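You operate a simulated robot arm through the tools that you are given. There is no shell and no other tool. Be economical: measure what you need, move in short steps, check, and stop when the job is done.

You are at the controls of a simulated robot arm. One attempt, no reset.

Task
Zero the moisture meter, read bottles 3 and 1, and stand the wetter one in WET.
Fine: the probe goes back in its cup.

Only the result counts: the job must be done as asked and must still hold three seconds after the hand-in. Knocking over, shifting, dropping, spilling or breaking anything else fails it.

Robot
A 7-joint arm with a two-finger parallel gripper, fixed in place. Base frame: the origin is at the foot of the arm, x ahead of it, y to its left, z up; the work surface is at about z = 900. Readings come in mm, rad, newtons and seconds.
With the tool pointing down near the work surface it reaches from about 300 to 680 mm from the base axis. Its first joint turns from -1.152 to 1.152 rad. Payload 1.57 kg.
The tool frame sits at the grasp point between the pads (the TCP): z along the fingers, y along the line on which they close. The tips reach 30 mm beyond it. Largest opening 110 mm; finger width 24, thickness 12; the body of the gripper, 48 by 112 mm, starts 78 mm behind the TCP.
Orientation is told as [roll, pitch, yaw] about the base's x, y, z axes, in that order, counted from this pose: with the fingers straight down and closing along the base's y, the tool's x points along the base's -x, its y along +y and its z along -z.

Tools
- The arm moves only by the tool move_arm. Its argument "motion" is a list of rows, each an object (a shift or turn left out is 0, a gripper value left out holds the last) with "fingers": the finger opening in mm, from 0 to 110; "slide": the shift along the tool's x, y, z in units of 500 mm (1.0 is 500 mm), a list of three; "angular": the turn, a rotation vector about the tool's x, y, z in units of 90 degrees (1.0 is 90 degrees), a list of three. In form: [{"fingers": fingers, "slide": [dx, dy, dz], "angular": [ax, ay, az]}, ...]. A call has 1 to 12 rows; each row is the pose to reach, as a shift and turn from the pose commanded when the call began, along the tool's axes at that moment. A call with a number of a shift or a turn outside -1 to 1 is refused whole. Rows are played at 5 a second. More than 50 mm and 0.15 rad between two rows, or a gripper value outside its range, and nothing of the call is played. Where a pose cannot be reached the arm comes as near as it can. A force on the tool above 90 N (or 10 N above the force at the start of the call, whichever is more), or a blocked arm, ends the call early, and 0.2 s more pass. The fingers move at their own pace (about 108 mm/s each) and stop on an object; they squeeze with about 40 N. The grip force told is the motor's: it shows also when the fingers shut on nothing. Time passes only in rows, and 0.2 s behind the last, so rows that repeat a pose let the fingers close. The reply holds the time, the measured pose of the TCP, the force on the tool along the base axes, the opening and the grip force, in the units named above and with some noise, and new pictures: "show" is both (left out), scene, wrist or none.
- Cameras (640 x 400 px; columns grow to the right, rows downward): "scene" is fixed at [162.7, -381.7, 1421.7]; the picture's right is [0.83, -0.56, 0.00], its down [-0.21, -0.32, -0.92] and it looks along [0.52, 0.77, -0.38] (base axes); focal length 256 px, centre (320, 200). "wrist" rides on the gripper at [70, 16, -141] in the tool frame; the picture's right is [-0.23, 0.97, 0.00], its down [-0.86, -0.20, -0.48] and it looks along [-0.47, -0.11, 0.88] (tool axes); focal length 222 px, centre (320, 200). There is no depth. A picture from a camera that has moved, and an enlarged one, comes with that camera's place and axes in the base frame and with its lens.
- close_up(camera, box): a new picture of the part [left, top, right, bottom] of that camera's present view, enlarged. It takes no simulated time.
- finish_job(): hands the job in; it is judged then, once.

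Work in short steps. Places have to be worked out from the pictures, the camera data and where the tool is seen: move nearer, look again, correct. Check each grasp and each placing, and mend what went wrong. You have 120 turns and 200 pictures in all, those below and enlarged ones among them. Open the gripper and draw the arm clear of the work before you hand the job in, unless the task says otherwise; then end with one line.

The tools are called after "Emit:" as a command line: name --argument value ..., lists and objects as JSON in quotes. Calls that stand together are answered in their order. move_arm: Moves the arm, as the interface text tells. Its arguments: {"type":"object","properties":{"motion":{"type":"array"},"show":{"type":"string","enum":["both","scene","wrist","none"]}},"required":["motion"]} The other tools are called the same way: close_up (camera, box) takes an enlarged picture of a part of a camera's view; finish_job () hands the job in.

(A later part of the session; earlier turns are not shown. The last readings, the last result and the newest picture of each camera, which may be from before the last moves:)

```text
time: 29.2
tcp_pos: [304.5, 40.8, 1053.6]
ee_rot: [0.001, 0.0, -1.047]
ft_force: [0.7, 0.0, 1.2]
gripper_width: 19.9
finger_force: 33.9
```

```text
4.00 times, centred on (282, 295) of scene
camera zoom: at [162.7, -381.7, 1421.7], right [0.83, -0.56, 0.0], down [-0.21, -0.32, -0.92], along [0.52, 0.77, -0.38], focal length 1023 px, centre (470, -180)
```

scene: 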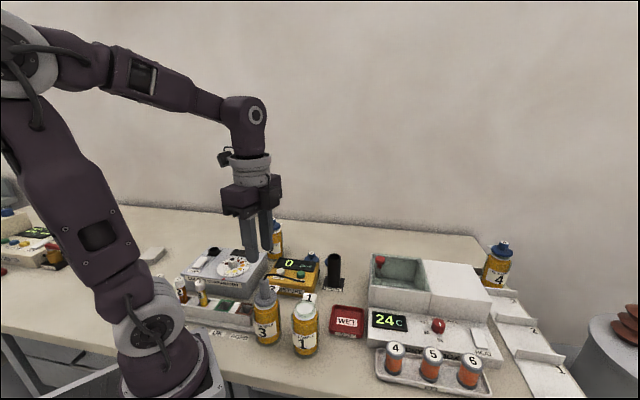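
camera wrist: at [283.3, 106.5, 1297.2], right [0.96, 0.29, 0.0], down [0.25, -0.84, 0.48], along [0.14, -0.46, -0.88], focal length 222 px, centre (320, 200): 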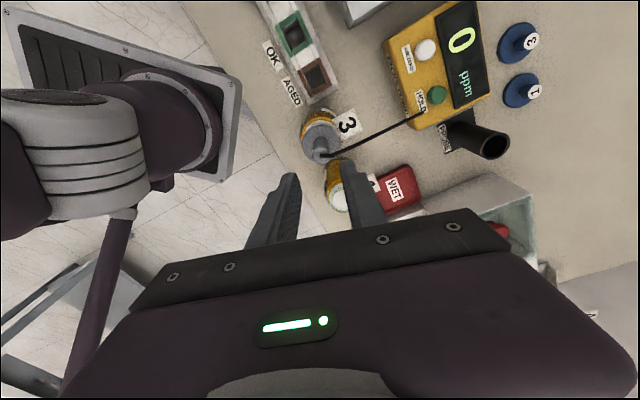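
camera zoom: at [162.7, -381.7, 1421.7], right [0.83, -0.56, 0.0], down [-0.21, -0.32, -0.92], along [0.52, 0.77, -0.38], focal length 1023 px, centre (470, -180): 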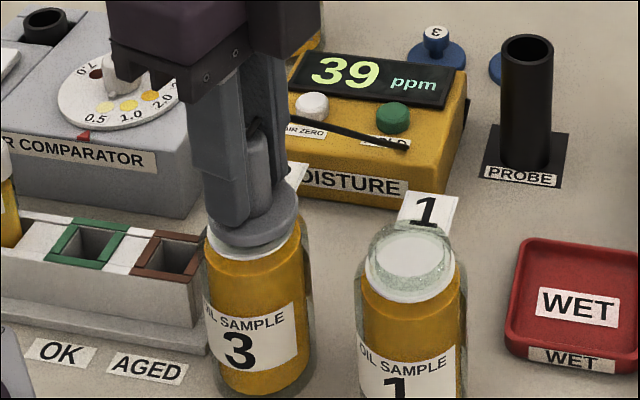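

Gripped. I lift it out and move over bottle 1.

Emit:
move_arm --motion '[{"slide": [0, 0, -0.03]}, {"slide": [0, 0, -0.09]}, {"slide": [0, 0, -0.16]}, {"slide": [0, 0, -0.24]}, {"slide": [-0.06, 0.0117, -0.24]}, {"slide": [-0.122, 0.0235, -0.24]}, {"slide": [-0.183, 0.0352, -0.24]}, {"slide": [-0.183, 0.0352, -0.24]}]'

Emit:
close_up --camera "scene" --box '[230, 255, 355, 355]'

Emit:
close_up --camera "wrist" --box '[220, 80, 420, 240]'

```text
time: 31.0
tcp_pos: [363.5, -31.8, 1173.7]
ee_rot: [0.0, 0.0, -1.046]
ft_force: [-0.3, 0.4, -1.2]
gripper_width: 20.1
finger_force: 33.4
camera wrist: at [343.2, 35.3, 1314.6], right [0.96, 0.29, 0.0], down [0.25, -0.84, 0.48], along [0.14, -0.46, -0.88], focal length 222 px, centre (320, 200)
```

scene: 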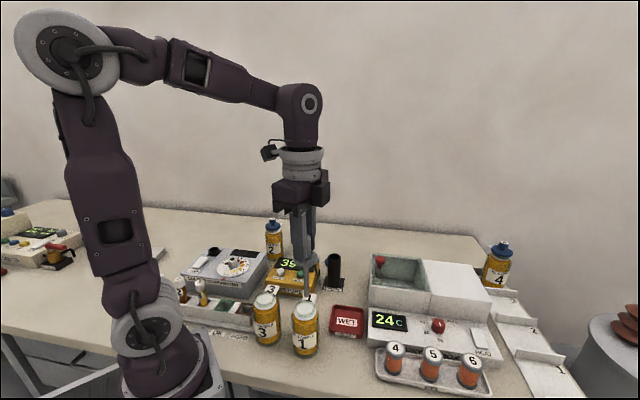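
wrist: 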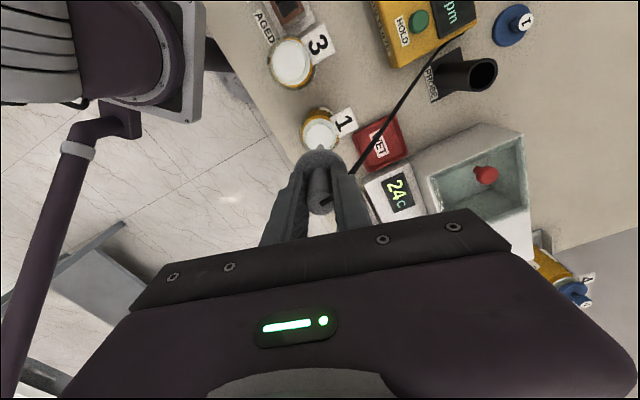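

```text
4.00 times, centred on (292, 305) of scene
camera zoom: at [162.7, -381.7, 1421.7], right [0.83, -0.56, 0.0], down [-0.21, -0.32, -0.92], along [0.52, 0.77, -0.38], focal length 1023 px, centre (430, -220)
```

zoom: 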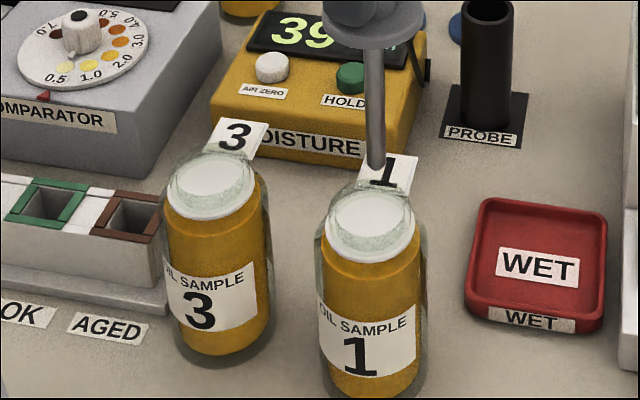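

```text
2.50 times, centred on (320, 160) of wrist
camera zoom: at [343.2, 35.3, 1314.6], right [0.96, 0.29, 0.0], down [0.25, -0.84, 0.48], along [0.14, -0.46, -0.88], focal length 555 px, centre (320, 300)
```

zoom: 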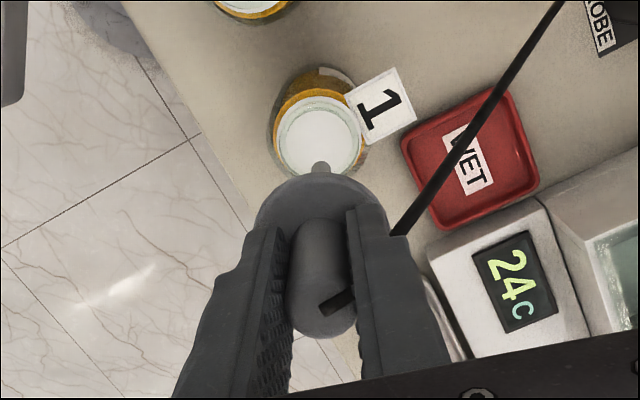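

The rod tip is over the middle of bottle 1's mouth. I lower in stages to just above rim contact.

Emit:
move_arm --motion '[{"slide": [0.001, -0.001, 0.04]}, {"slide": [0.001, -0.001, 0.08]}, {"slide": [0.001, -0.001, 0.11]}, {"slide": [0.001, -0.001, 0.14]}, {"slide": [0.001, -0.001, 0.17]}, {"slide": [0.001, -0.001, 0.2]}]' --show "none"

Emit:
close_up --camera "scene" --box '[260, 270, 360, 350]'

Emit:
close_up --camera "wrist" --box '[260, 110, 380, 206]'

```text
time: 32.4
tcp_pos: [365.5, -31.2, 1074.8]
ee_rot: [0.0, 0.0, -1.047]
ft_force: [-0.1, 0.5, -0.8]
gripper_width: 19.9
finger_force: 34.1
```

```text
5.00 times, centred on (310, 310) of scene
camera zoom: at [162.7, -381.7, 1421.7], right [0.83, -0.56, 0.0], down [-0.21, -0.32, -0.92], along [0.52, 0.77, -0.38], focal length 1279 px, centre (370, -350)
```

zoom: 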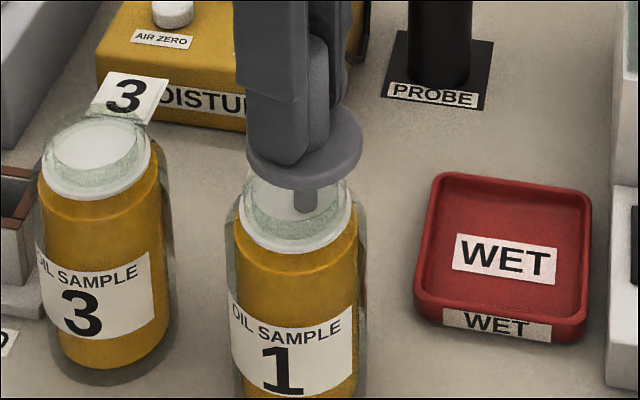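

```text
4.17 times, centred on (320, 158) of wrist
camera zoom: at [344.5, 37.2, 1216.1], right [0.96, 0.29, 0.0], down [0.25, -0.84, 0.48], along [0.14, -0.46, -0.88], focal length 926 px, centre (320, 375)
```

zoom: 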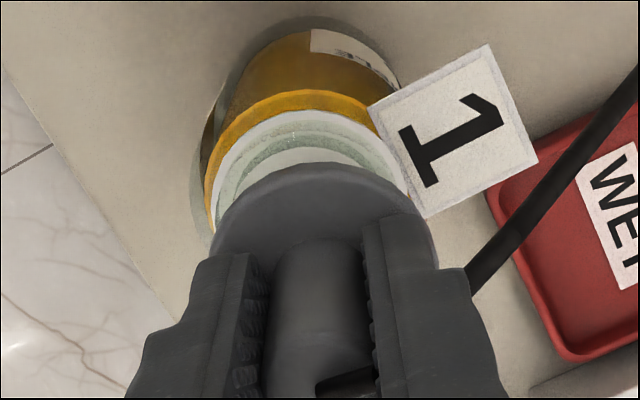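

The rod sits about 2–3 mm off centre. I correct by (-2,+1.5) and lower to rim contact near 1055.

Emit:
move_arm --motion '[{"slide": [0.0046, -0.002, 0]}, {"slide": [0.0046, -0.002, 0.016]}, {"slide": [0.0046, -0.002, 0.03]}, {"slide": [0.0046, -0.002, 0.036]}]' --show "none"

Emit:
close_up --camera "scene" --box '[260, 270, 360, 350]'

Emit:
close_up --camera "wrist" --box '[260, 110, 380, 206]'

```text
time: 33.4
tcp_pos: [362.8, -29.5, 1057.0]
ee_rot: [0.0, 0.0, -1.047]
ft_force: [0.0, 0.5, -0.5]
gripper_width: 20.0
finger_force: 34.0
```

```text
5.00 times, centred on (310, 310) of scene
camera zoom: at [162.7, -381.7, 1421.7], right [0.83, -0.56, 0.0], down [-0.21, -0.32, -0.92], along [0.52, 0.77, -0.38], focal length 1279 px, centre (370, -350)
```

zoom: 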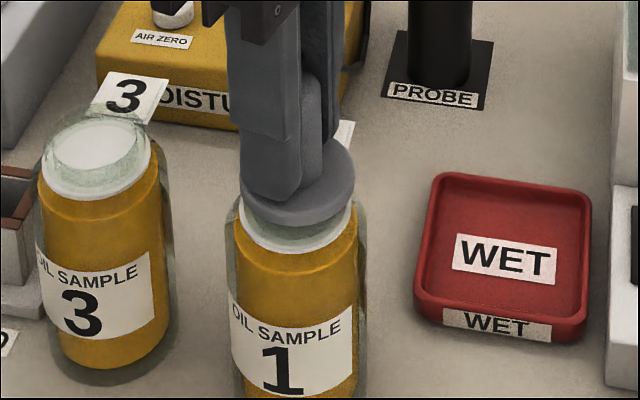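

```text
4.17 times, centred on (320, 158) of wrist
camera zoom: at [341.7, 38.6, 1198.0], right [0.96, 0.29, 0.0], down [0.26, -0.84, 0.48], along [0.14, -0.46, -0.88], focal length 926 px, centre (320, 375)
```

zoom: 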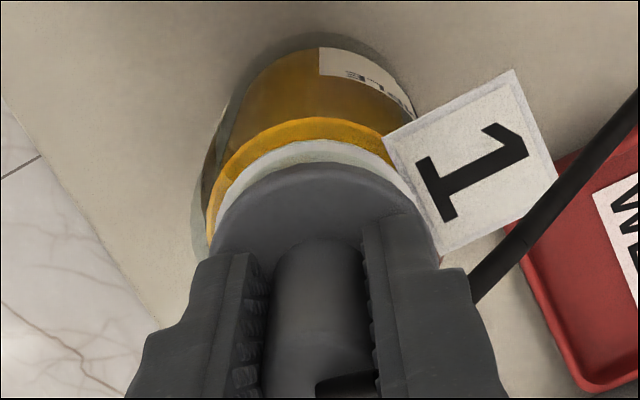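

Well centred, with no contact yet. I lower 2 mm more, release with a small opening and lift away.

Emit:
move_arm --motion '[{"slide": [0, 0, 0.003]}, {"slide": [0, 0, 0.005]}, {"fingers": 34, "slide": [0, 0, 0.005]}, {"slide": [0, 0, 0.005]}, {"slide": [0, 0, -0.02]}, {"slide": [0, 0, -0.06]}, {"slide": [0, 0, -0.12]}, {"slide": [0, 0, -0.2]}]' --show "none"

Emit:
close_up --camera "scene" --box '[240, 245, 365, 345]'

```text
time: 35.2
tcp_pos: [362.7, -29.5, 1157.5]
ee_rot: [-0.001, 0.0, -1.047]
ft_force: [-0.6, 0.2, 0.4]
gripper_width: 33.9
finger_force: 0.1
```

```text
4.00 times, centred on (302, 295) of scene
camera zoom: at [162.7, -381.7, 1421.7], right [0.83, -0.56, 0.0], down [-0.21, -0.32, -0.92], along [0.52, 0.77, -0.38], focal length 1023 px, centre (390, -180)
```

zoom: 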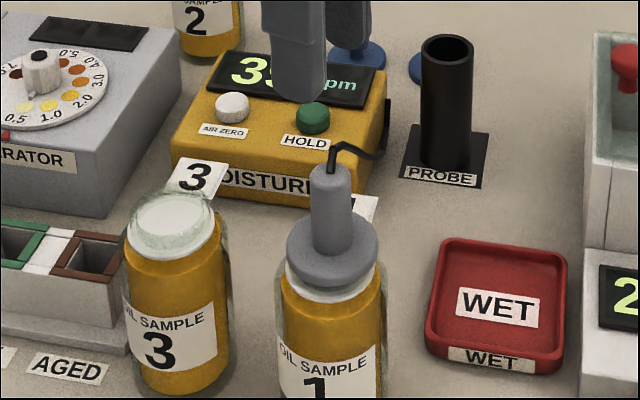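

The probe stands in bottle 1. I press HOLD again.

Emit:
move_arm --motion '[{"fingers": 0, "slide": [0.04, 0.0616, 0]}, {"slide": [0.08, 0.123, 0]}, {"slide": [0.12, 0.1847, 0]}, {"slide": [0.16, 0.246, 0]}, {"slide": [0.201, 0.3078, 0]}, {"slide": [0.201, 0.3078, 0.09]}, {"slide": [0.201, 0.3078, 0.18]}, {"slide": [0.201, 0.3078, 0.27]}, {"slide": [0.201, 0.3078, 0.33]}, {"slide": [0.201, 0.3078, 0.345]}, {"slide": [0.201, 0.3078, 0.352]}, {"slide": [0.201, 0.3078, 0.356]}]' --show "none"

Emit:
close_up --camera "scene" --box '[230, 225, 355, 325]'

```text
time: 37.8
tcp_pos: [444.9, 137.2, 978.0]
ee_rot: [0.003, 0.0, -1.045]
ft_force: [-4.4, 2.7, 25.5]
gripper_width: 0.1
finger_force: 21.2
```

```text
4.00 times, centred on (292, 275) of scene
camera zoom: at [162.2, -381.7, 1421.8], right [0.83, -0.56, 0.0], down [-0.21, -0.32, -0.92], along [0.52, 0.77, -0.38], focal length 1023 px, centre (430, -100)
```

zoom: 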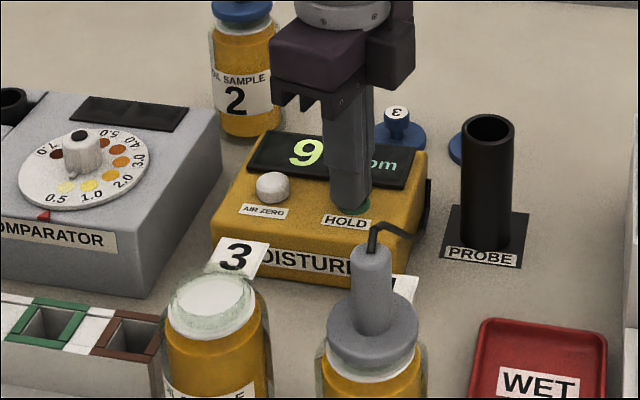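

It shows "9…" partly hidden. I lift, return above bottle 1, and read.

Emit:
move_arm --motion '[{"slide": [0, 0, -0.04]}, {"slide": [0, 0, -0.13]}, {"slide": [0, 0, -0.22]}, {"slide": [0, 0, -0.31]}, {"slide": [0, 0, -0.356]}, {"slide": [-0.04, -0.0616, -0.356]}, {"fingers": 34, "slide": [-0.08, -0.123, -0.356]}, {"slide": [-0.12, -0.1847, -0.356]}, {"slide": [-0.16, -0.246, -0.356]}, {"slide": [-0.201, -0.3078, -0.356]}, {"slide": [-0.201, -0.3078, -0.356]}]' --show "none"

Emit:
close_up --camera "scene" --box '[240, 225, 365, 325]'

Emit:
close_up --camera "wrist" --box '[280, 0, 600, 256]'

```text
time: 40.2
tcp_pos: [363.5, -29.3, 1157.2]
ee_rot: [-0.001, -0.001, -1.048]
ft_force: [-0.2, -0.6, 1.1]
gripper_width: 33.8
finger_force: 0.1
```

```text
4.00 times, centred on (302, 275) of scene
camera zoom: at [162.7, -381.7, 1421.7], right [0.83, -0.56, 0.0], down [-0.21, -0.32, -0.92], along [0.52, 0.77, -0.38], focal length 1023 px, centre (390, -100)
```

zoom: 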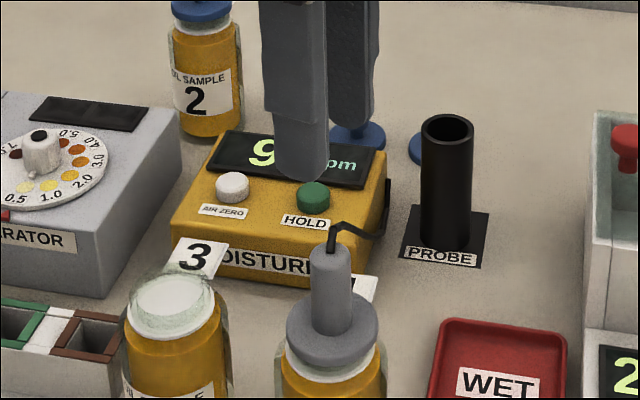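

```text
1.56 times, centred on (440, 128) of wrist
camera zoom: at [343.8, 38.2, 1297.9], right [0.96, 0.29, 0.0], down [0.25, -0.84, 0.48], along [0.14, -0.46, -0.88], focal length 347 px, centre (132, 312)
```

zoom: 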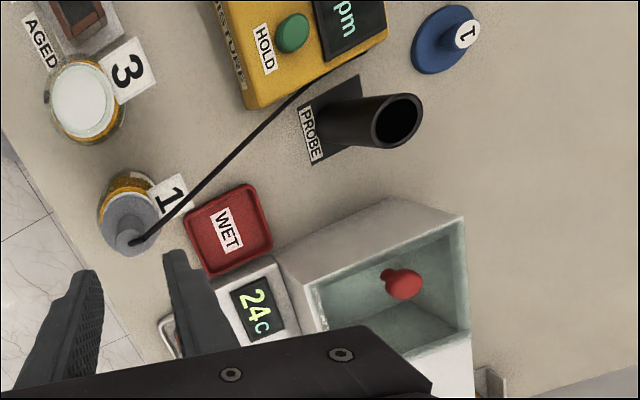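

The finger hides part of the display. I regrip the probe in bottle 1, and the view will then be clear.

Emit:
move_arm --motion '[{"slide": [0, 0, 0.08]}, {"slide": [0, 0, 0.15]}, {"slide": [0, 0, 0.204]}, {"fingers": 0, "slide": [0, 0, 0.204]}, {"slide": [0, 0, 0.204]}, {"slide": [0, 0, 0.204]}]' --show "none"

Emit:
close_up --camera "scene" --box '[240, 245, 365, 345]'

Emit:
close_up --camera "wrist" --box '[280, 0, 600, 256]'

```text
time: 41.6
tcp_pos: [362.6, -28.2, 1054.7]
ee_rot: [0.0, 0.0, -1.047]
ft_force: [-0.4, -1.6, 5.4]
gripper_width: 20.0
finger_force: 34.4
```

```text
4.00 times, centred on (302, 295) of scene
camera zoom: at [162.6, -381.7, 1421.7], right [0.83, -0.56, 0.0], down [-0.21, -0.32, -0.92], along [0.52, 0.77, -0.38], focal length 1023 px, centre (390, -180)
```

zoom: 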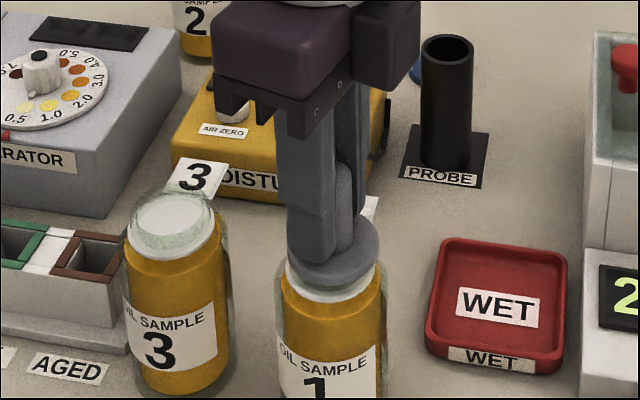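

```text
1.56 times, centred on (440, 128) of wrist
camera zoom: at [342.0, 39.0, 1195.6], right [0.96, 0.29, 0.0], down [0.25, -0.84, 0.48], along [0.14, -0.46, -0.88], focal length 347 px, centre (132, 312)
```

zoom: 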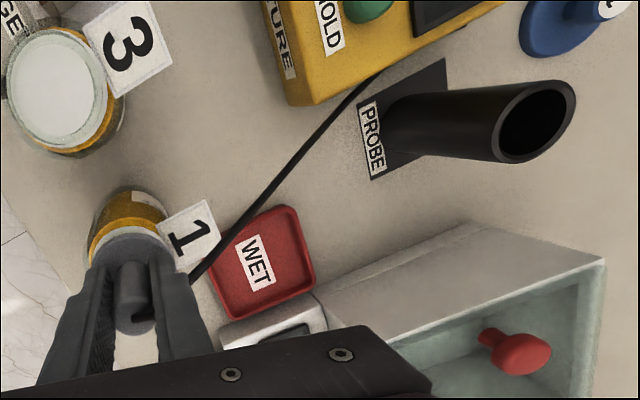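

Regripped. I lift the probe out and carry it to above the cup at (538.5,101.5), which also gives a clear look at the display.

Emit:
move_arm --motion '[{"slide": [0, 0, -0.03]}, {"slide": [0, 0, -0.1]}, {"slide": [0, 0, -0.17]}, {"slide": [0, 0, -0.25]}, {"slide": [0.01, 0.087, -0.25]}, {"slide": [0.02, 0.174, -0.25]}, {"slide": [0.03, 0.261, -0.25]}, {"slide": [0.04, 0.348, -0.25]}, {"slide": [0.0504, 0.4348, -0.25]}, {"slide": [0.0504, 0.4348, -0.25]}]' --show "none"

Emit:
close_up --camera "scene" --box '[260, 205, 385, 305]'

Emit:
close_up --camera "wrist" --box '[220, 80, 420, 240]'

```text
time: 43.8
tcp_pos: [538.5, 103.4, 1177.0]
ee_rot: [0.001, 0.0, -1.047]
ft_force: [-0.7, 0.8, -0.3]
gripper_width: 19.9
finger_force: 33.5
```

```text
4.00 times, centred on (322, 255) of scene
camera zoom: at [162.8, -381.7, 1421.7], right [0.83, -0.56, 0.0], down [-0.21, -0.32, -0.92], along [0.52, 0.77, -0.38], focal length 1023 px, centre (310, -20)
```

zoom: 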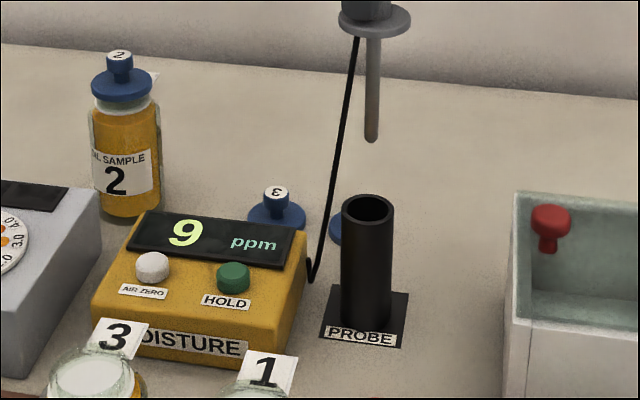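

```text
2.50 times, centred on (320, 160) of wrist
camera zoom: at [517.6, 170.4, 1319.8], right [0.96, 0.29, 0.0], down [0.26, -0.84, 0.48], along [0.14, -0.46, -0.88], focal length 555 px, centre (320, 300)
```

zoom: 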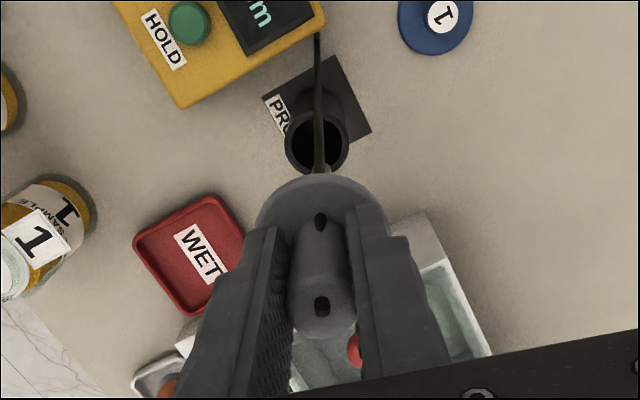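

Bottle 1 reads 9 ppm and bottle 3 reads 39 ppm, so bottle 3 goes to WET. The rod lines up with the cup; I lower it to just above the seat.

Emit:
move_arm --motion '[{"slide": [0, 0, 0.06]}, {"slide": [0, 0, 0.1]}, {"slide": [0, 0, 0.13]}, {"slide": [0, 0, 0.16]}, {"slide": [0, 0, 0.2]}, {"slide": [0, 0, 0.24]}, {"slide": [0, 0, 0.265]}]' --show "none"

Emit:
close_up --camera "scene" --box '[280, 205, 380, 285]'

```text
time: 45.4
tcp_pos: [537.1, 101.2, 1047.0]
ee_rot: [-0.001, 0.001, -1.048]
ft_force: [1.0, 0.0, -1.0]
gripper_width: 19.5
finger_force: 34.0
```

```text
5.00 times, centred on (330, 245) of scene
camera zoom: at [162.7, -381.7, 1421.7], right [0.83, -0.56, 0.0], down [-0.21, -0.32, -0.92], along [0.52, 0.77, -0.38], focal length 1279 px, centre (270, -25)
```

zoom: 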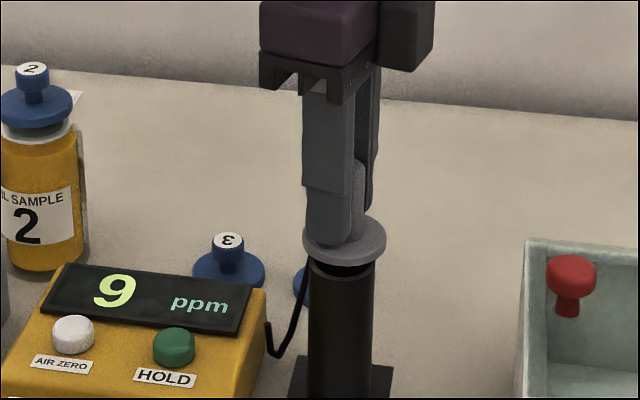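

The rod is inside the cup with no force, and the flange is about 10 mm above it. I lower until it seats.

Emit:
move_arm --motion '[{"slide": [0, 0, 0.008]}, {"slide": [0, 0, 0.014]}, {"slide": [0, 0, 0.018]}, {"slide": [0, 0, 0.022]}]' --show "none"

Emit:
close_up --camera "scene" --box '[280, 205, 380, 285]'

```text
time: 46.4
tcp_pos: [537.9, 101.7, 1035.5]
ee_rot: [-0.001, 0.0, -1.047]
ft_force: [-0.1, -0.3, -0.7]
gripper_width: 20.0
finger_force: 34.0
```

```text
5.00 times, centred on (330, 245) of scene
camera zoom: at [162.7, -381.7, 1421.7], right [0.83, -0.56, 0.0], down [-0.21, -0.32, -0.92], along [0.52, 0.77, -0.38], focal length 1279 px, centre (270, -25)
```

zoom: 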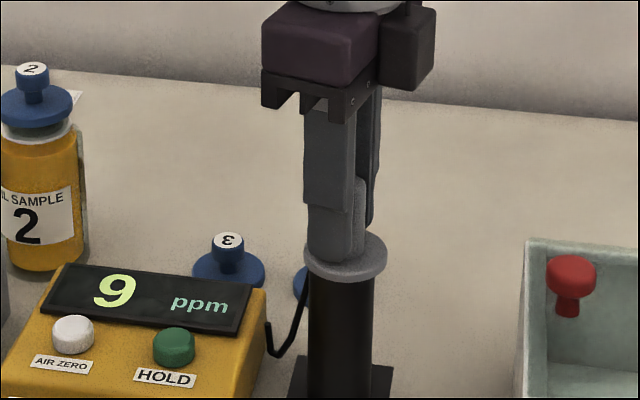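

The flange is seated at the same height as at the start. I release and lift away, then check that the probe stays.

Emit:
move_arm --motion '[{"fingers": 50, "slide": [0, 0, 0]}, {"slide": [0, 0, 0]}, {"slide": [0, 0, -0.03]}, {"slide": [0, 0, -0.1]}, {"slide": [0, 0, -0.18]}, {"slide": [0, 0, -0.26]}, {"slide": [0, 0, -0.26]}]'

Emit:
close_up --camera "scene" --box '[260, 205, 385, 305]'

Emit:
close_up --camera "wrist" --box '[100, 60, 340, 252]'

```text
time: 48.0
tcp_pos: [537.2, 100.3, 1167.0]
ee_rot: [0.001, 0.0, -1.048]
ft_force: [-0.3, 0.0, 1.4]
gripper_width: 50.2
finger_force: 0.0
camera wrist: at [517.2, 167.2, 1308.3], right [0.96, 0.29, 0.0], down [0.25, -0.84, 0.48], along [0.14, -0.46, -0.88], focal length 222 px, centre (320, 200)
```

scene: 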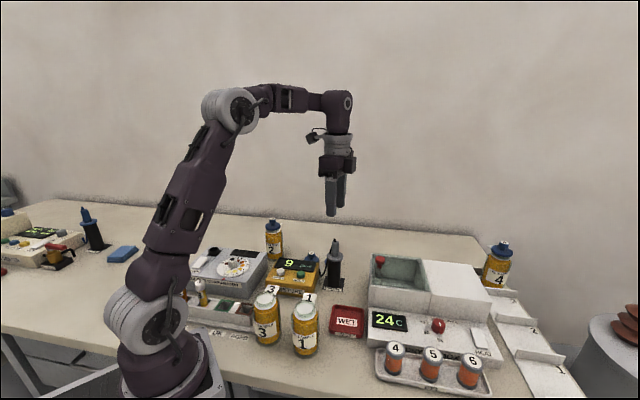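
wrist: 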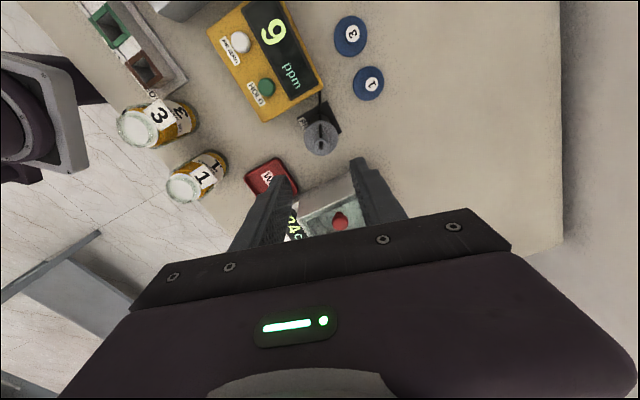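

```text
4.00 times, centred on (322, 255) of scene
camera zoom: at [162.7, -381.7, 1421.7], right [0.83, -0.56, 0.0], down [-0.21, -0.32, -0.92], along [0.52, 0.77, -0.38], focal length 1023 px, centre (310, -20)
```

zoom: 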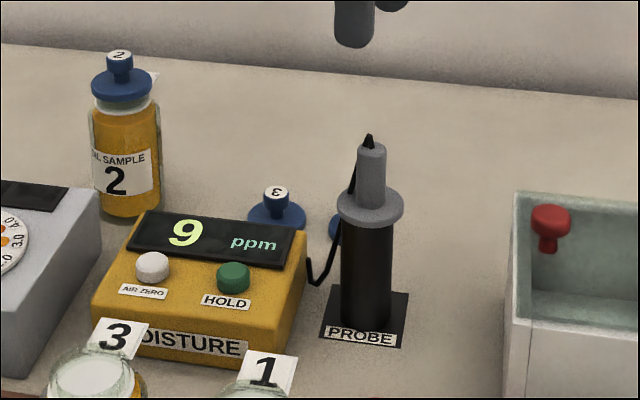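

```text
2.08 times, centred on (220, 156) of wrist
camera zoom: at [517.2, 167.2, 1308.3], right [0.96, 0.29, 0.0], down [0.25, -0.84, 0.48], along [0.14, -0.46, -0.88], focal length 463 px, centre (528, 292)
```

zoom: 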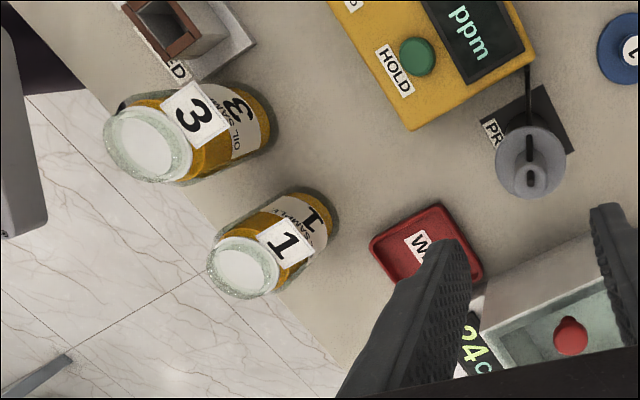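

The probe is back in its cup. I go above bottle 3 and turn to yaw -110°, so the fingers close at about -20°, clear of its tag and of bottle 1.

Emit:
move_arm --motion '[{"fingers": 84, "slide": [0.0186, -0.0663, 0], "angular": [0, 0, 0.0794]}, {"slide": [0.0373, -0.1326, 0], "angular": [0, 0, 0.1588]}, {"slide": [0.0559, -0.1989, 0], "angular": [0, 0, 0.2381]}, {"slide": [0.0745, -0.2651, 0], "angular": [0, 0, 0.3175]}, {"slide": [0.0931, -0.3314, 0], "angular": [0, 0, 0.3969]}, {"slide": [0.1118, -0.3977, 0], "angular": [0, 0, 0.4763]}, {"slide": [0.1304, -0.464, 0], "angular": [0, 0, 0.5556]}, {"slide": [0.1304, -0.464, 0], "angular": [0, 0, 0.5556]}]'

Emit:
close_up --camera "wrist" --box '[200, 60, 440, 252]'

```text
time: 49.8
tcp_pos: [306.3, 44.1, 1165.8]
ee_rot: [0.0, -0.001, -1.922]
ft_force: [-0.2, 0.5, 0.5]
gripper_width: 84.0
finger_force: 0.0
camera wrist: at [344.8, 102.2, 1307.1], right [0.84, -0.55, 0.0], down [-0.48, -0.73, 0.48], along [-0.26, -0.4, -0.88], focal length 222 px, centre (320, 200)
```

scene: 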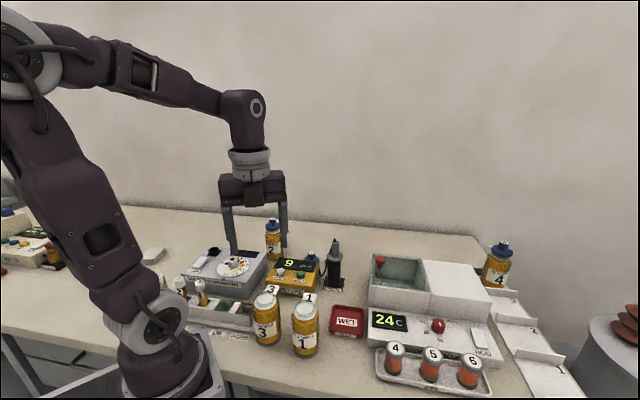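
wrist: 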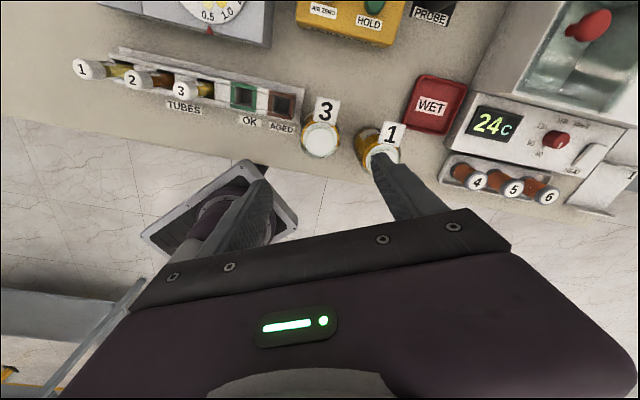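

```text
2.08 times, centred on (320, 156) of wrist
camera zoom: at [344.8, 102.2, 1307.1], right [0.84, -0.55, 0.0], down [-0.48, -0.73, 0.48], along [-0.26, -0.4, -0.88], focal length 463 px, centre (320, 292)
```

zoom: 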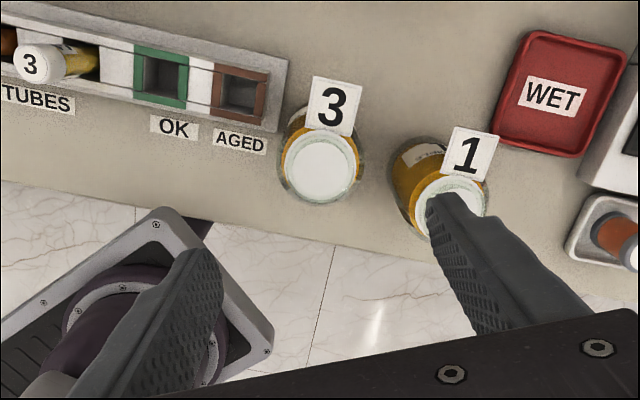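

The tag lies flat at about z 1010, pointing sideways to the fingers, and the fingers straddle bottle 3. I descend in two parts, first to TCP 1010.

Emit:
move_arm --motion '[{"slide": [-0.0011, 0.0014, 0.08]}, {"slide": [-0.0011, 0.0014, 0.16]}, {"slide": [-0.0011, 0.0014, 0.24]}, {"slide": [-0.0011, 0.0014, 0.312]}, {"slide": [-0.0011, 0.0014, 0.312]}]'

Emit:
close_up --camera "scene" --box '[210, 255, 335, 355]'

Emit:
close_up --camera "wrist" --box '[200, 60, 440, 252]'

```text
time: 51.0
tcp_pos: [305.4, 43.4, 1009.9]
ee_rot: [0.001, 0.001, -1.921]
ft_force: [-0.1, -0.8, -0.9]
gripper_width: 84.0
finger_force: 0.1
out of reach, approached as far as the arm can: row 4
camera wrist: at [344.7, 101.2, 1150.8], right [0.84, -0.55, 0.0], down [-0.48, -0.74, 0.48], along [-0.26, -0.4, -0.88], focal length 222 px, centre (320, 200)
```

scene: 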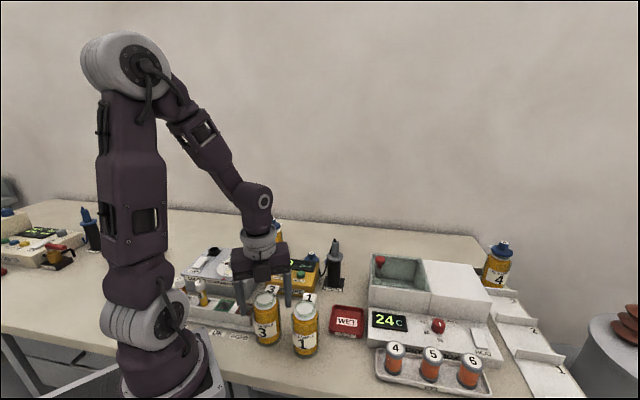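
wrist: 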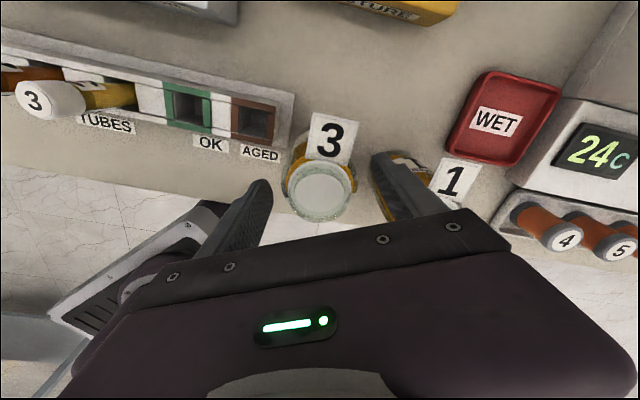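

```text
4.00 times, centred on (272, 305) of scene
camera zoom: at [162.7, -381.7, 1421.7], right [0.83, -0.56, 0.0], down [-0.21, -0.32, -0.92], along [0.52, 0.77, -0.38], focal length 1023 px, centre (510, -220)
```

zoom: 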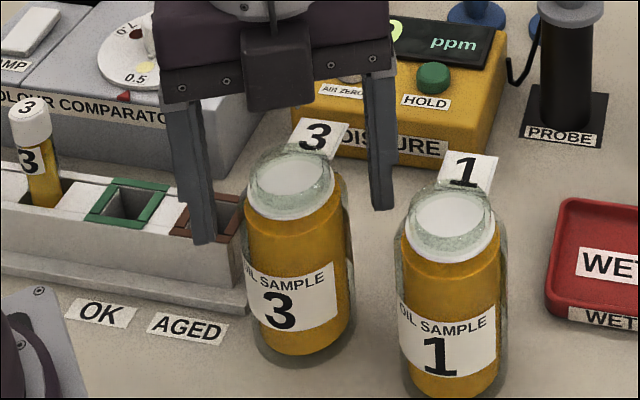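

```text
2.08 times, centred on (320, 156) of wrist
camera zoom: at [344.7, 101.2, 1150.8], right [0.84, -0.55, 0.0], down [-0.48, -0.74, 0.48], along [-0.26, -0.4, -0.88], focal length 463 px, centre (320, 292)
```

zoom: 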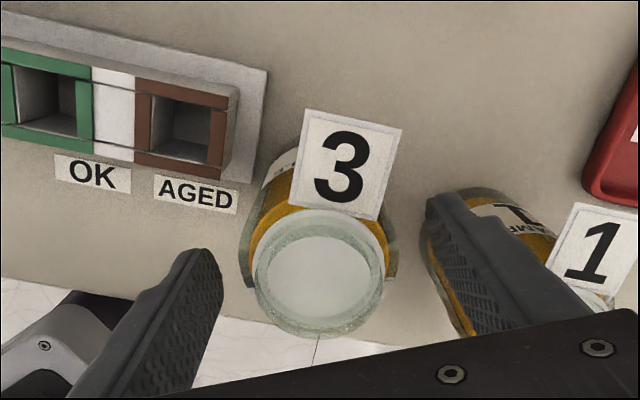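

Bottle 3 is between the fingers, but the arm reports its reach limit there. I try lower in small steps to see how far it gets.

Emit:
move_arm --motion '[{"slide": [0, 0, 0.02]}, {"slide": [0, 0, 0.04]}, {"slide": [0, 0, 0.06]}, {"slide": [0, 0, 0.08]}]' --show "none"

Emit:
close_up --camera "scene" --box '[210, 255, 335, 355]'

```text
time: 52.0
tcp_pos: [305.7, 42.7, 970.6]
ee_rot: [0.001, 0.0, -1.92]
ft_force: [0.1, -0.4, 0.4]
gripper_width: 83.8
finger_force: 0.1
```

```text
4.00 times, centred on (272, 305) of scene
camera zoom: at [162.7, -381.7, 1421.7], right [0.83, -0.56, 0.0], down [-0.21, -0.32, -0.92], along [0.52, 0.77, -0.38], focal length 1023 px, centre (510, -220)
```

zoom: 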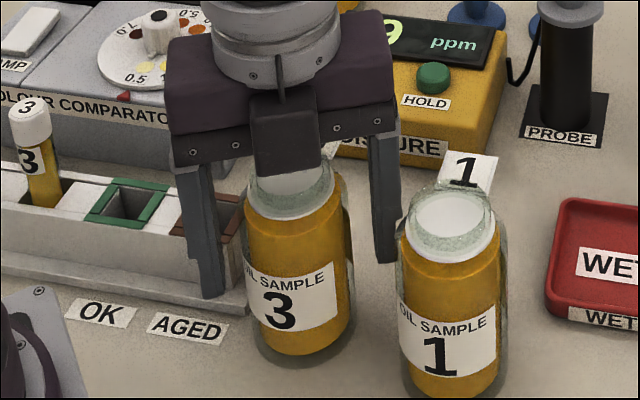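

It reaches fine (z 970, no contact). I lower 5 mm more and close on bottle 3.

Emit:
move_arm --motion '[{"slide": [0, 0, 0.01]}, {"fingers": 40, "slide": [0, 0, 0.01]}, {"slide": [0, 0, 0.01]}, {"slide": [0, 0, 0.01]}, {"slide": [0, 0, 0.01]}]' --show "none"

Emit:
close_up --camera "scene" --box '[210, 255, 335, 355]'

Emit:
close_up --camera "wrist" --box '[200, 60, 440, 252]'

```text
time: 53.2
tcp_pos: [304.8, 43.0, 964.2]
ee_rot: [-0.001, 0.001, -1.919]
ft_force: [-1.3, -0.1, 0.2]
gripper_width: 51.6
finger_force: 39.9
```

```text
4.00 times, centred on (272, 305) of scene
camera zoom: at [162.8, -381.7, 1421.7], right [0.83, -0.56, 0.0], down [-0.21, -0.32, -0.92], along [0.52, 0.77, -0.38], focal length 1023 px, centre (510, -220)
```

zoom: 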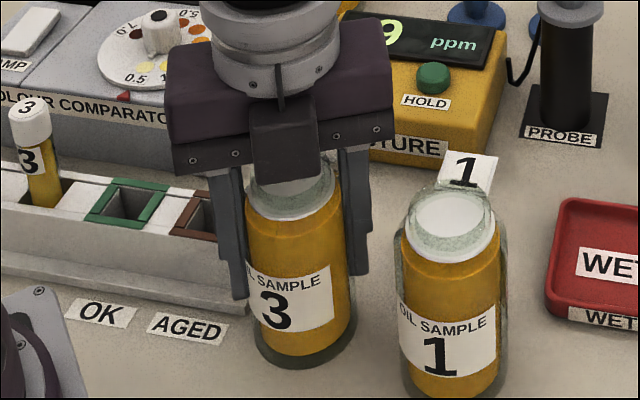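

```text
2.08 times, centred on (320, 156) of wrist
camera zoom: at [344.6, 101.4, 1106.0], right [0.84, -0.55, 0.0], down [-0.48, -0.74, 0.48], along [-0.26, -0.4, -0.88], focal length 463 px, centre (320, 292)
```

zoom: 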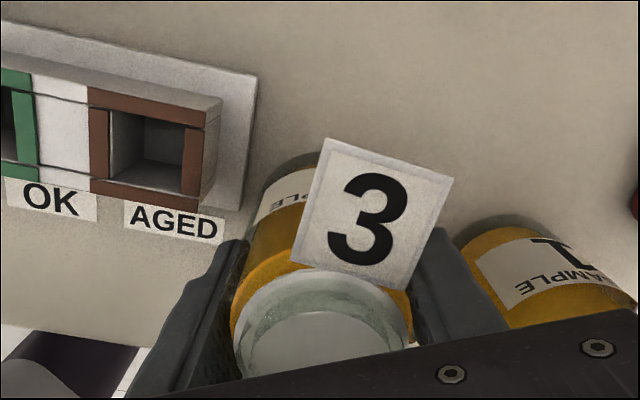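

Bottle 3 is gripped (51.6 mm). I lift gently, 140 mm up, to clear bottle 1 and its tag.

Emit:
move_arm --motion '[{"slide": [0, 0, -0.01]}, {"slide": [0, 0, -0.03]}, {"slide": [0, 0, -0.06]}, {"slide": [0, 0, -0.1]}, {"slide": [0, 0, -0.14]}, {"slide": [0, 0, -0.18]}, {"slide": [0, 0, -0.22]}, {"slide": [0, 0, -0.26]}, {"slide": [0, 0, -0.28]}, {"slide": [0, 0, -0.28]}]'

Emit:
close_up --camera "scene" --box '[230, 225, 370, 337]'

```text
time: 55.4
tcp_pos: [304.7, 41.9, 1106.4]
ee_rot: [0.002, 0.001, -1.921]
ft_force: [-0.5, -0.6, -3.4]
gripper_width: 51.3
finger_force: 40.5
camera wrist: at [344.6, 100.7, 1246.7], right [0.84, -0.55, 0.0], down [-0.48, -0.74, 0.48], along [-0.26, -0.4, -0.88], focal length 222 px, centre (320, 200)
```

scene: 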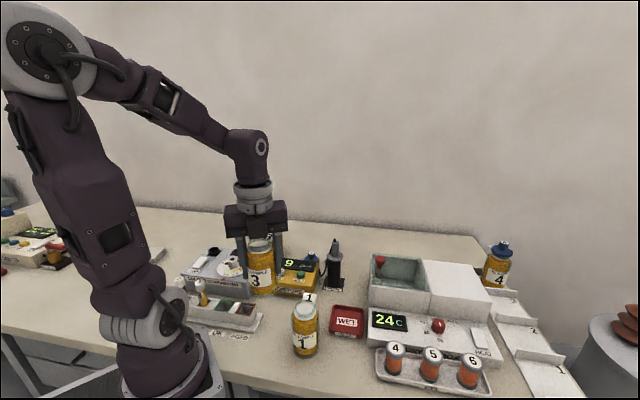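
wrist: 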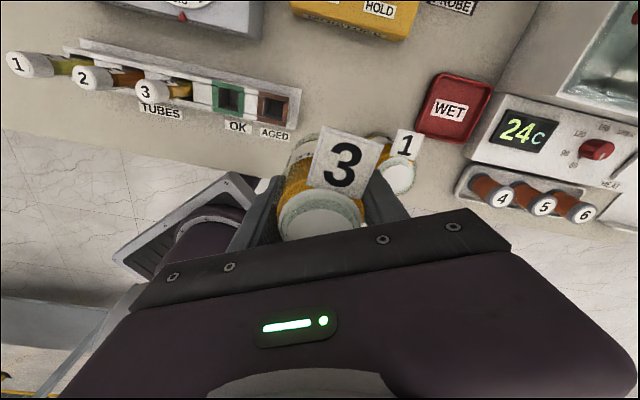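

```text
3.57 times, centred on (300, 281) of scene
camera zoom: at [162.7, -381.7, 1421.7], right [0.83, -0.56, 0.0], down [-0.21, -0.32, -0.92], along [0.52, 0.77, -0.38], focal length 913 px, centre (391, -89)
```

zoom: 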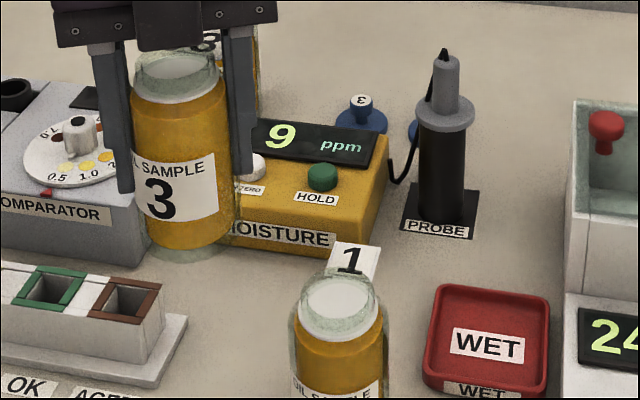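

Bottle 3 hangs upright at 1106. I carry it over the WET tray (about (477,-33)) and turn to yaw -40°, so the fingers will open along the tray's free axis, away from the bath station.

Emit:
move_arm --motion '[{"slide": [-0.0027, 0.0417, 0], "angular": [0, 0, -0.0864]}, {"slide": [-0.0054, 0.0833, 0], "angular": [0, 0, -0.1729]}, {"slide": [-0.0081, 0.125, 0], "angular": [0, 0, -0.2593]}, {"slide": [-0.0108, 0.1667, 0], "angular": [0, 0, -0.3457]}, {"slide": [-0.0135, 0.2083, 0], "angular": [0, 0, -0.4321]}, {"slide": [-0.0162, 0.25, 0], "angular": [0, 0, -0.5186]}, {"slide": [-0.0189, 0.2917, 0], "angular": [0, 0, -0.605]}, {"slide": [-0.0216, 0.3333, 0], "angular": [0, 0, -0.6914]}, {"slide": [-0.0243, 0.375, 0], "angular": [0, 0, -0.7778]}, {"slide": [-0.0243, 0.375, 0], "angular": [0, 0, -0.7778]}]'

Emit:
close_up --camera "scene" --box '[280, 235, 420, 347]'

Emit:
close_up --camera "wrist" --box '[200, 60, 440, 252]'

```text
time: 57.6
tcp_pos: [478.2, -35.4, 1104.2]
ee_rot: [0.001, 0.0, -0.695]
ft_force: [-0.2, -0.2, -3.2]
gripper_width: 52.0
finger_force: 39.8
camera wrist: at [435.4, 21.5, 1245.7], right [0.8, 0.6, 0.0], down [0.53, -0.7, 0.48], along [0.29, -0.38, -0.88], focal length 222 px, centre (320, 200)
```

scene: 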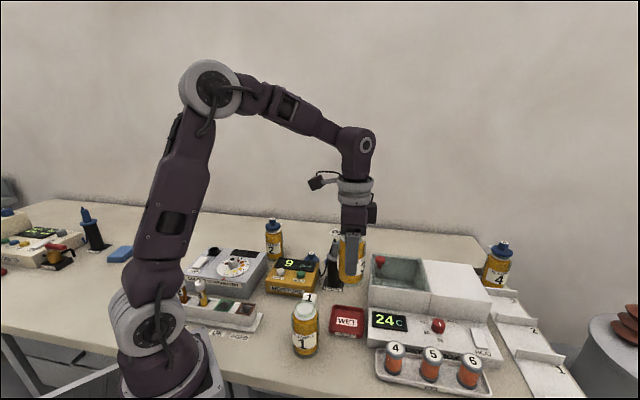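
wrist: 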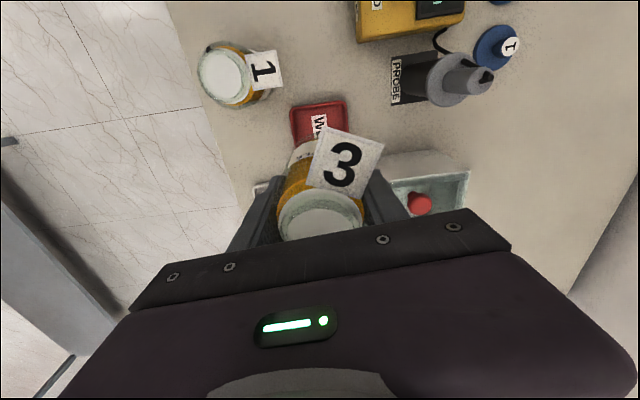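

```text
3.57 times, centred on (350, 291) of scene
camera zoom: at [162.8, -381.7, 1421.7], right [0.83, -0.56, 0.0], down [-0.21, -0.32, -0.92], along [0.52, 0.77, -0.38], focal length 913 px, centre (213, -125)
```

zoom: 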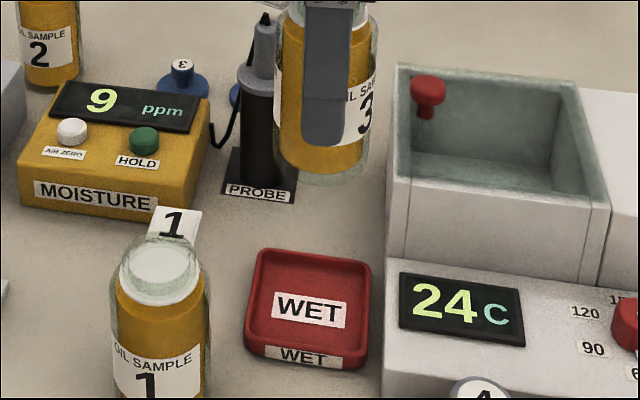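

```text
2.08 times, centred on (320, 156) of wrist
camera zoom: at [435.4, 21.5, 1245.7], right [0.8, 0.6, 0.0], down [0.53, -0.7, 0.48], along [0.29, -0.38, -0.88], focal length 463 px, centre (320, 292)
```

zoom: 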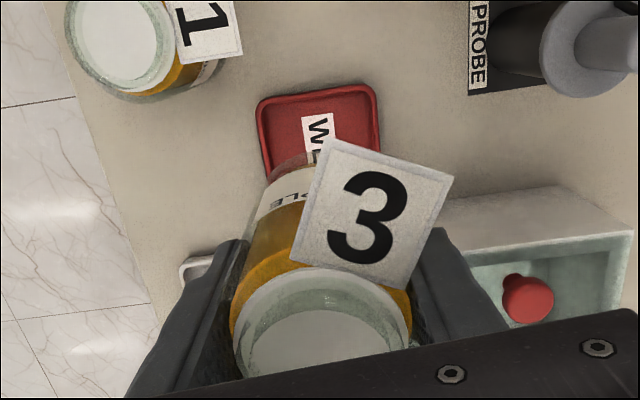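

From the close wrist view, the tray is a 78 mm square centred about (2,1) mm from the TCP, and the bottle axis is about (-1,+1). I shift +3 mm in x, lower to about 30 mm above the tray, and check.

Emit:
move_arm --motion '[{"slide": [-0.0046, 0.0038, 0.04]}, {"slide": [-0.0046, 0.0038, 0.08]}, {"slide": [-0.0046, 0.0038, 0.12]}, {"slide": [-0.0046, 0.0038, 0.16]}, {"slide": [-0.0046, 0.0038, 0.2]}, {"slide": [-0.0046, 0.0038, 0.2]}]'

Emit:
close_up --camera "scene" --box '[290, 255, 415, 355]'

Emit:
close_up --camera "wrist" --box '[200, 60, 440, 252]'

```text
time: 59.0
tcp_pos: [480.6, -34.5, 1005.0]
ee_rot: [0.001, 0.002, -0.699]
ft_force: [0.0, -0.5, -2.8]
gripper_width: 51.5
finger_force: 39.8
camera wrist: at [437.5, 21.4, 1146.1], right [0.8, 0.6, 0.0], down [0.53, -0.7, 0.48], along [0.29, -0.38, -0.88], focal length 222 px, centre (320, 200)
```

scene: 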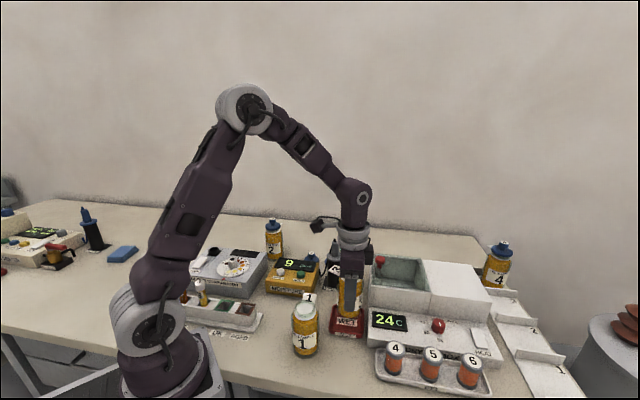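
wrist: 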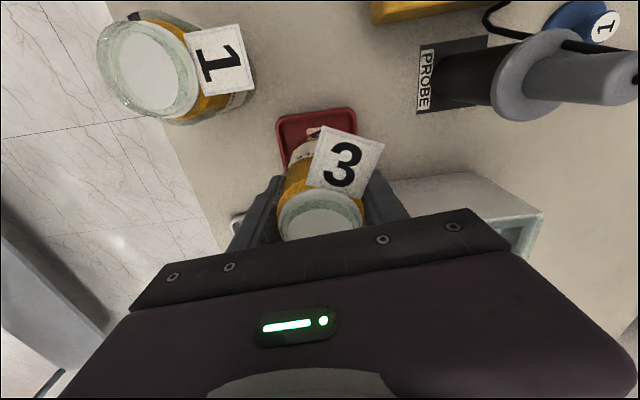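

```text
4.00 times, centred on (352, 305) of scene
camera zoom: at [162.8, -381.7, 1421.7], right [0.83, -0.56, 0.0], down [-0.21, -0.32, -0.92], along [0.52, 0.77, -0.38], focal length 1023 px, centre (190, -220)
```

zoom: 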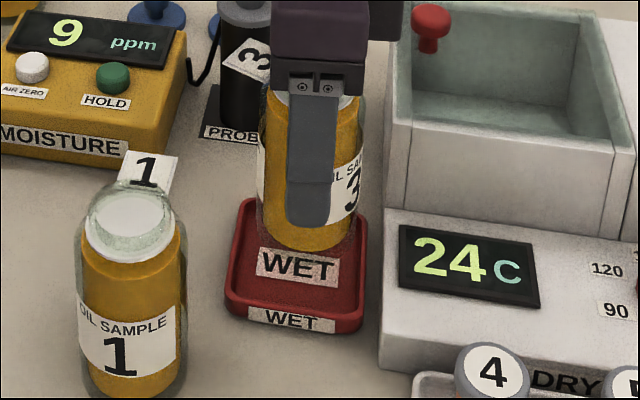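

```text
2.08 times, centred on (320, 156) of wrist
camera zoom: at [437.5, 21.4, 1146.1], right [0.8, 0.6, 0.0], down [0.53, -0.7, 0.48], along [0.29, -0.38, -0.88], focal length 463 px, centre (320, 292)
```

zoom: 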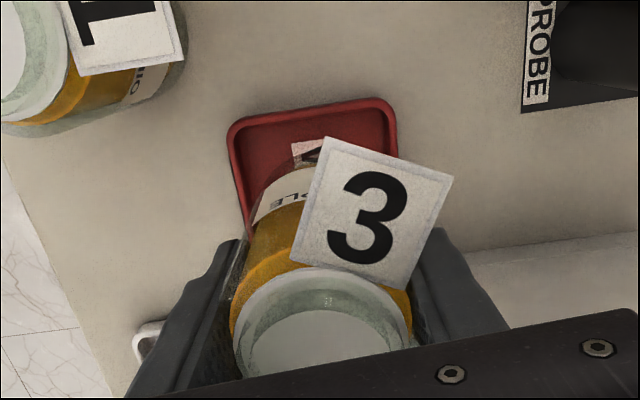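

The wrist view shows bottle and tray centred within about 1–2 mm. I lower to just above the tray floor, then feel for contact.

Emit:
move_arm --motion '[{"slide": [0.002, 0, 0.02]}, {"slide": [0.002, 0, 0.04]}, {"slide": [0.002, 0, 0.056]}, {"slide": [0.002, 0, 0.064]}]' --show "none"

Emit:
close_up --camera "scene" --box '[290, 255, 415, 355]'

```text
time: 60.0
tcp_pos: [481.1, -33.9, 973.3]
ee_rot: [0.0, 0.0, -0.697]
ft_force: [-0.2, -0.7, -3.3]
gripper_width: 51.7
finger_force: 39.9
```

```text
4.00 times, centred on (352, 305) of scene
camera zoom: at [162.8, -381.7, 1421.7], right [0.83, -0.56, 0.0], down [-0.21, -0.32, -0.92], along [0.52, 0.77, -0.38], focal length 1023 px, centre (190, -220)
```

zoom: 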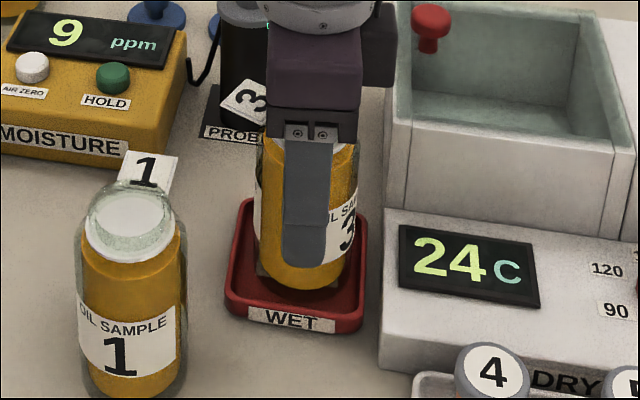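

It is well inside the tray. I go down in 1 mm steps to contact.

Emit:
move_arm --motion '[{"slide": [0, 0, 0.002]}, {"slide": [0, 0, 0.004]}, {"slide": [0, 0, 0.006]}, {"slide": [0, 0, 0.007]}]' --show "none"

```text
time: 61.0
tcp_pos: [480.0, -33.0, 969.4]
ee_rot: [-0.001, 0.0, -0.698]
ft_force: [-0.7, 0.2, -3.1]
gripper_width: 51.5
finger_force: 40.0
```

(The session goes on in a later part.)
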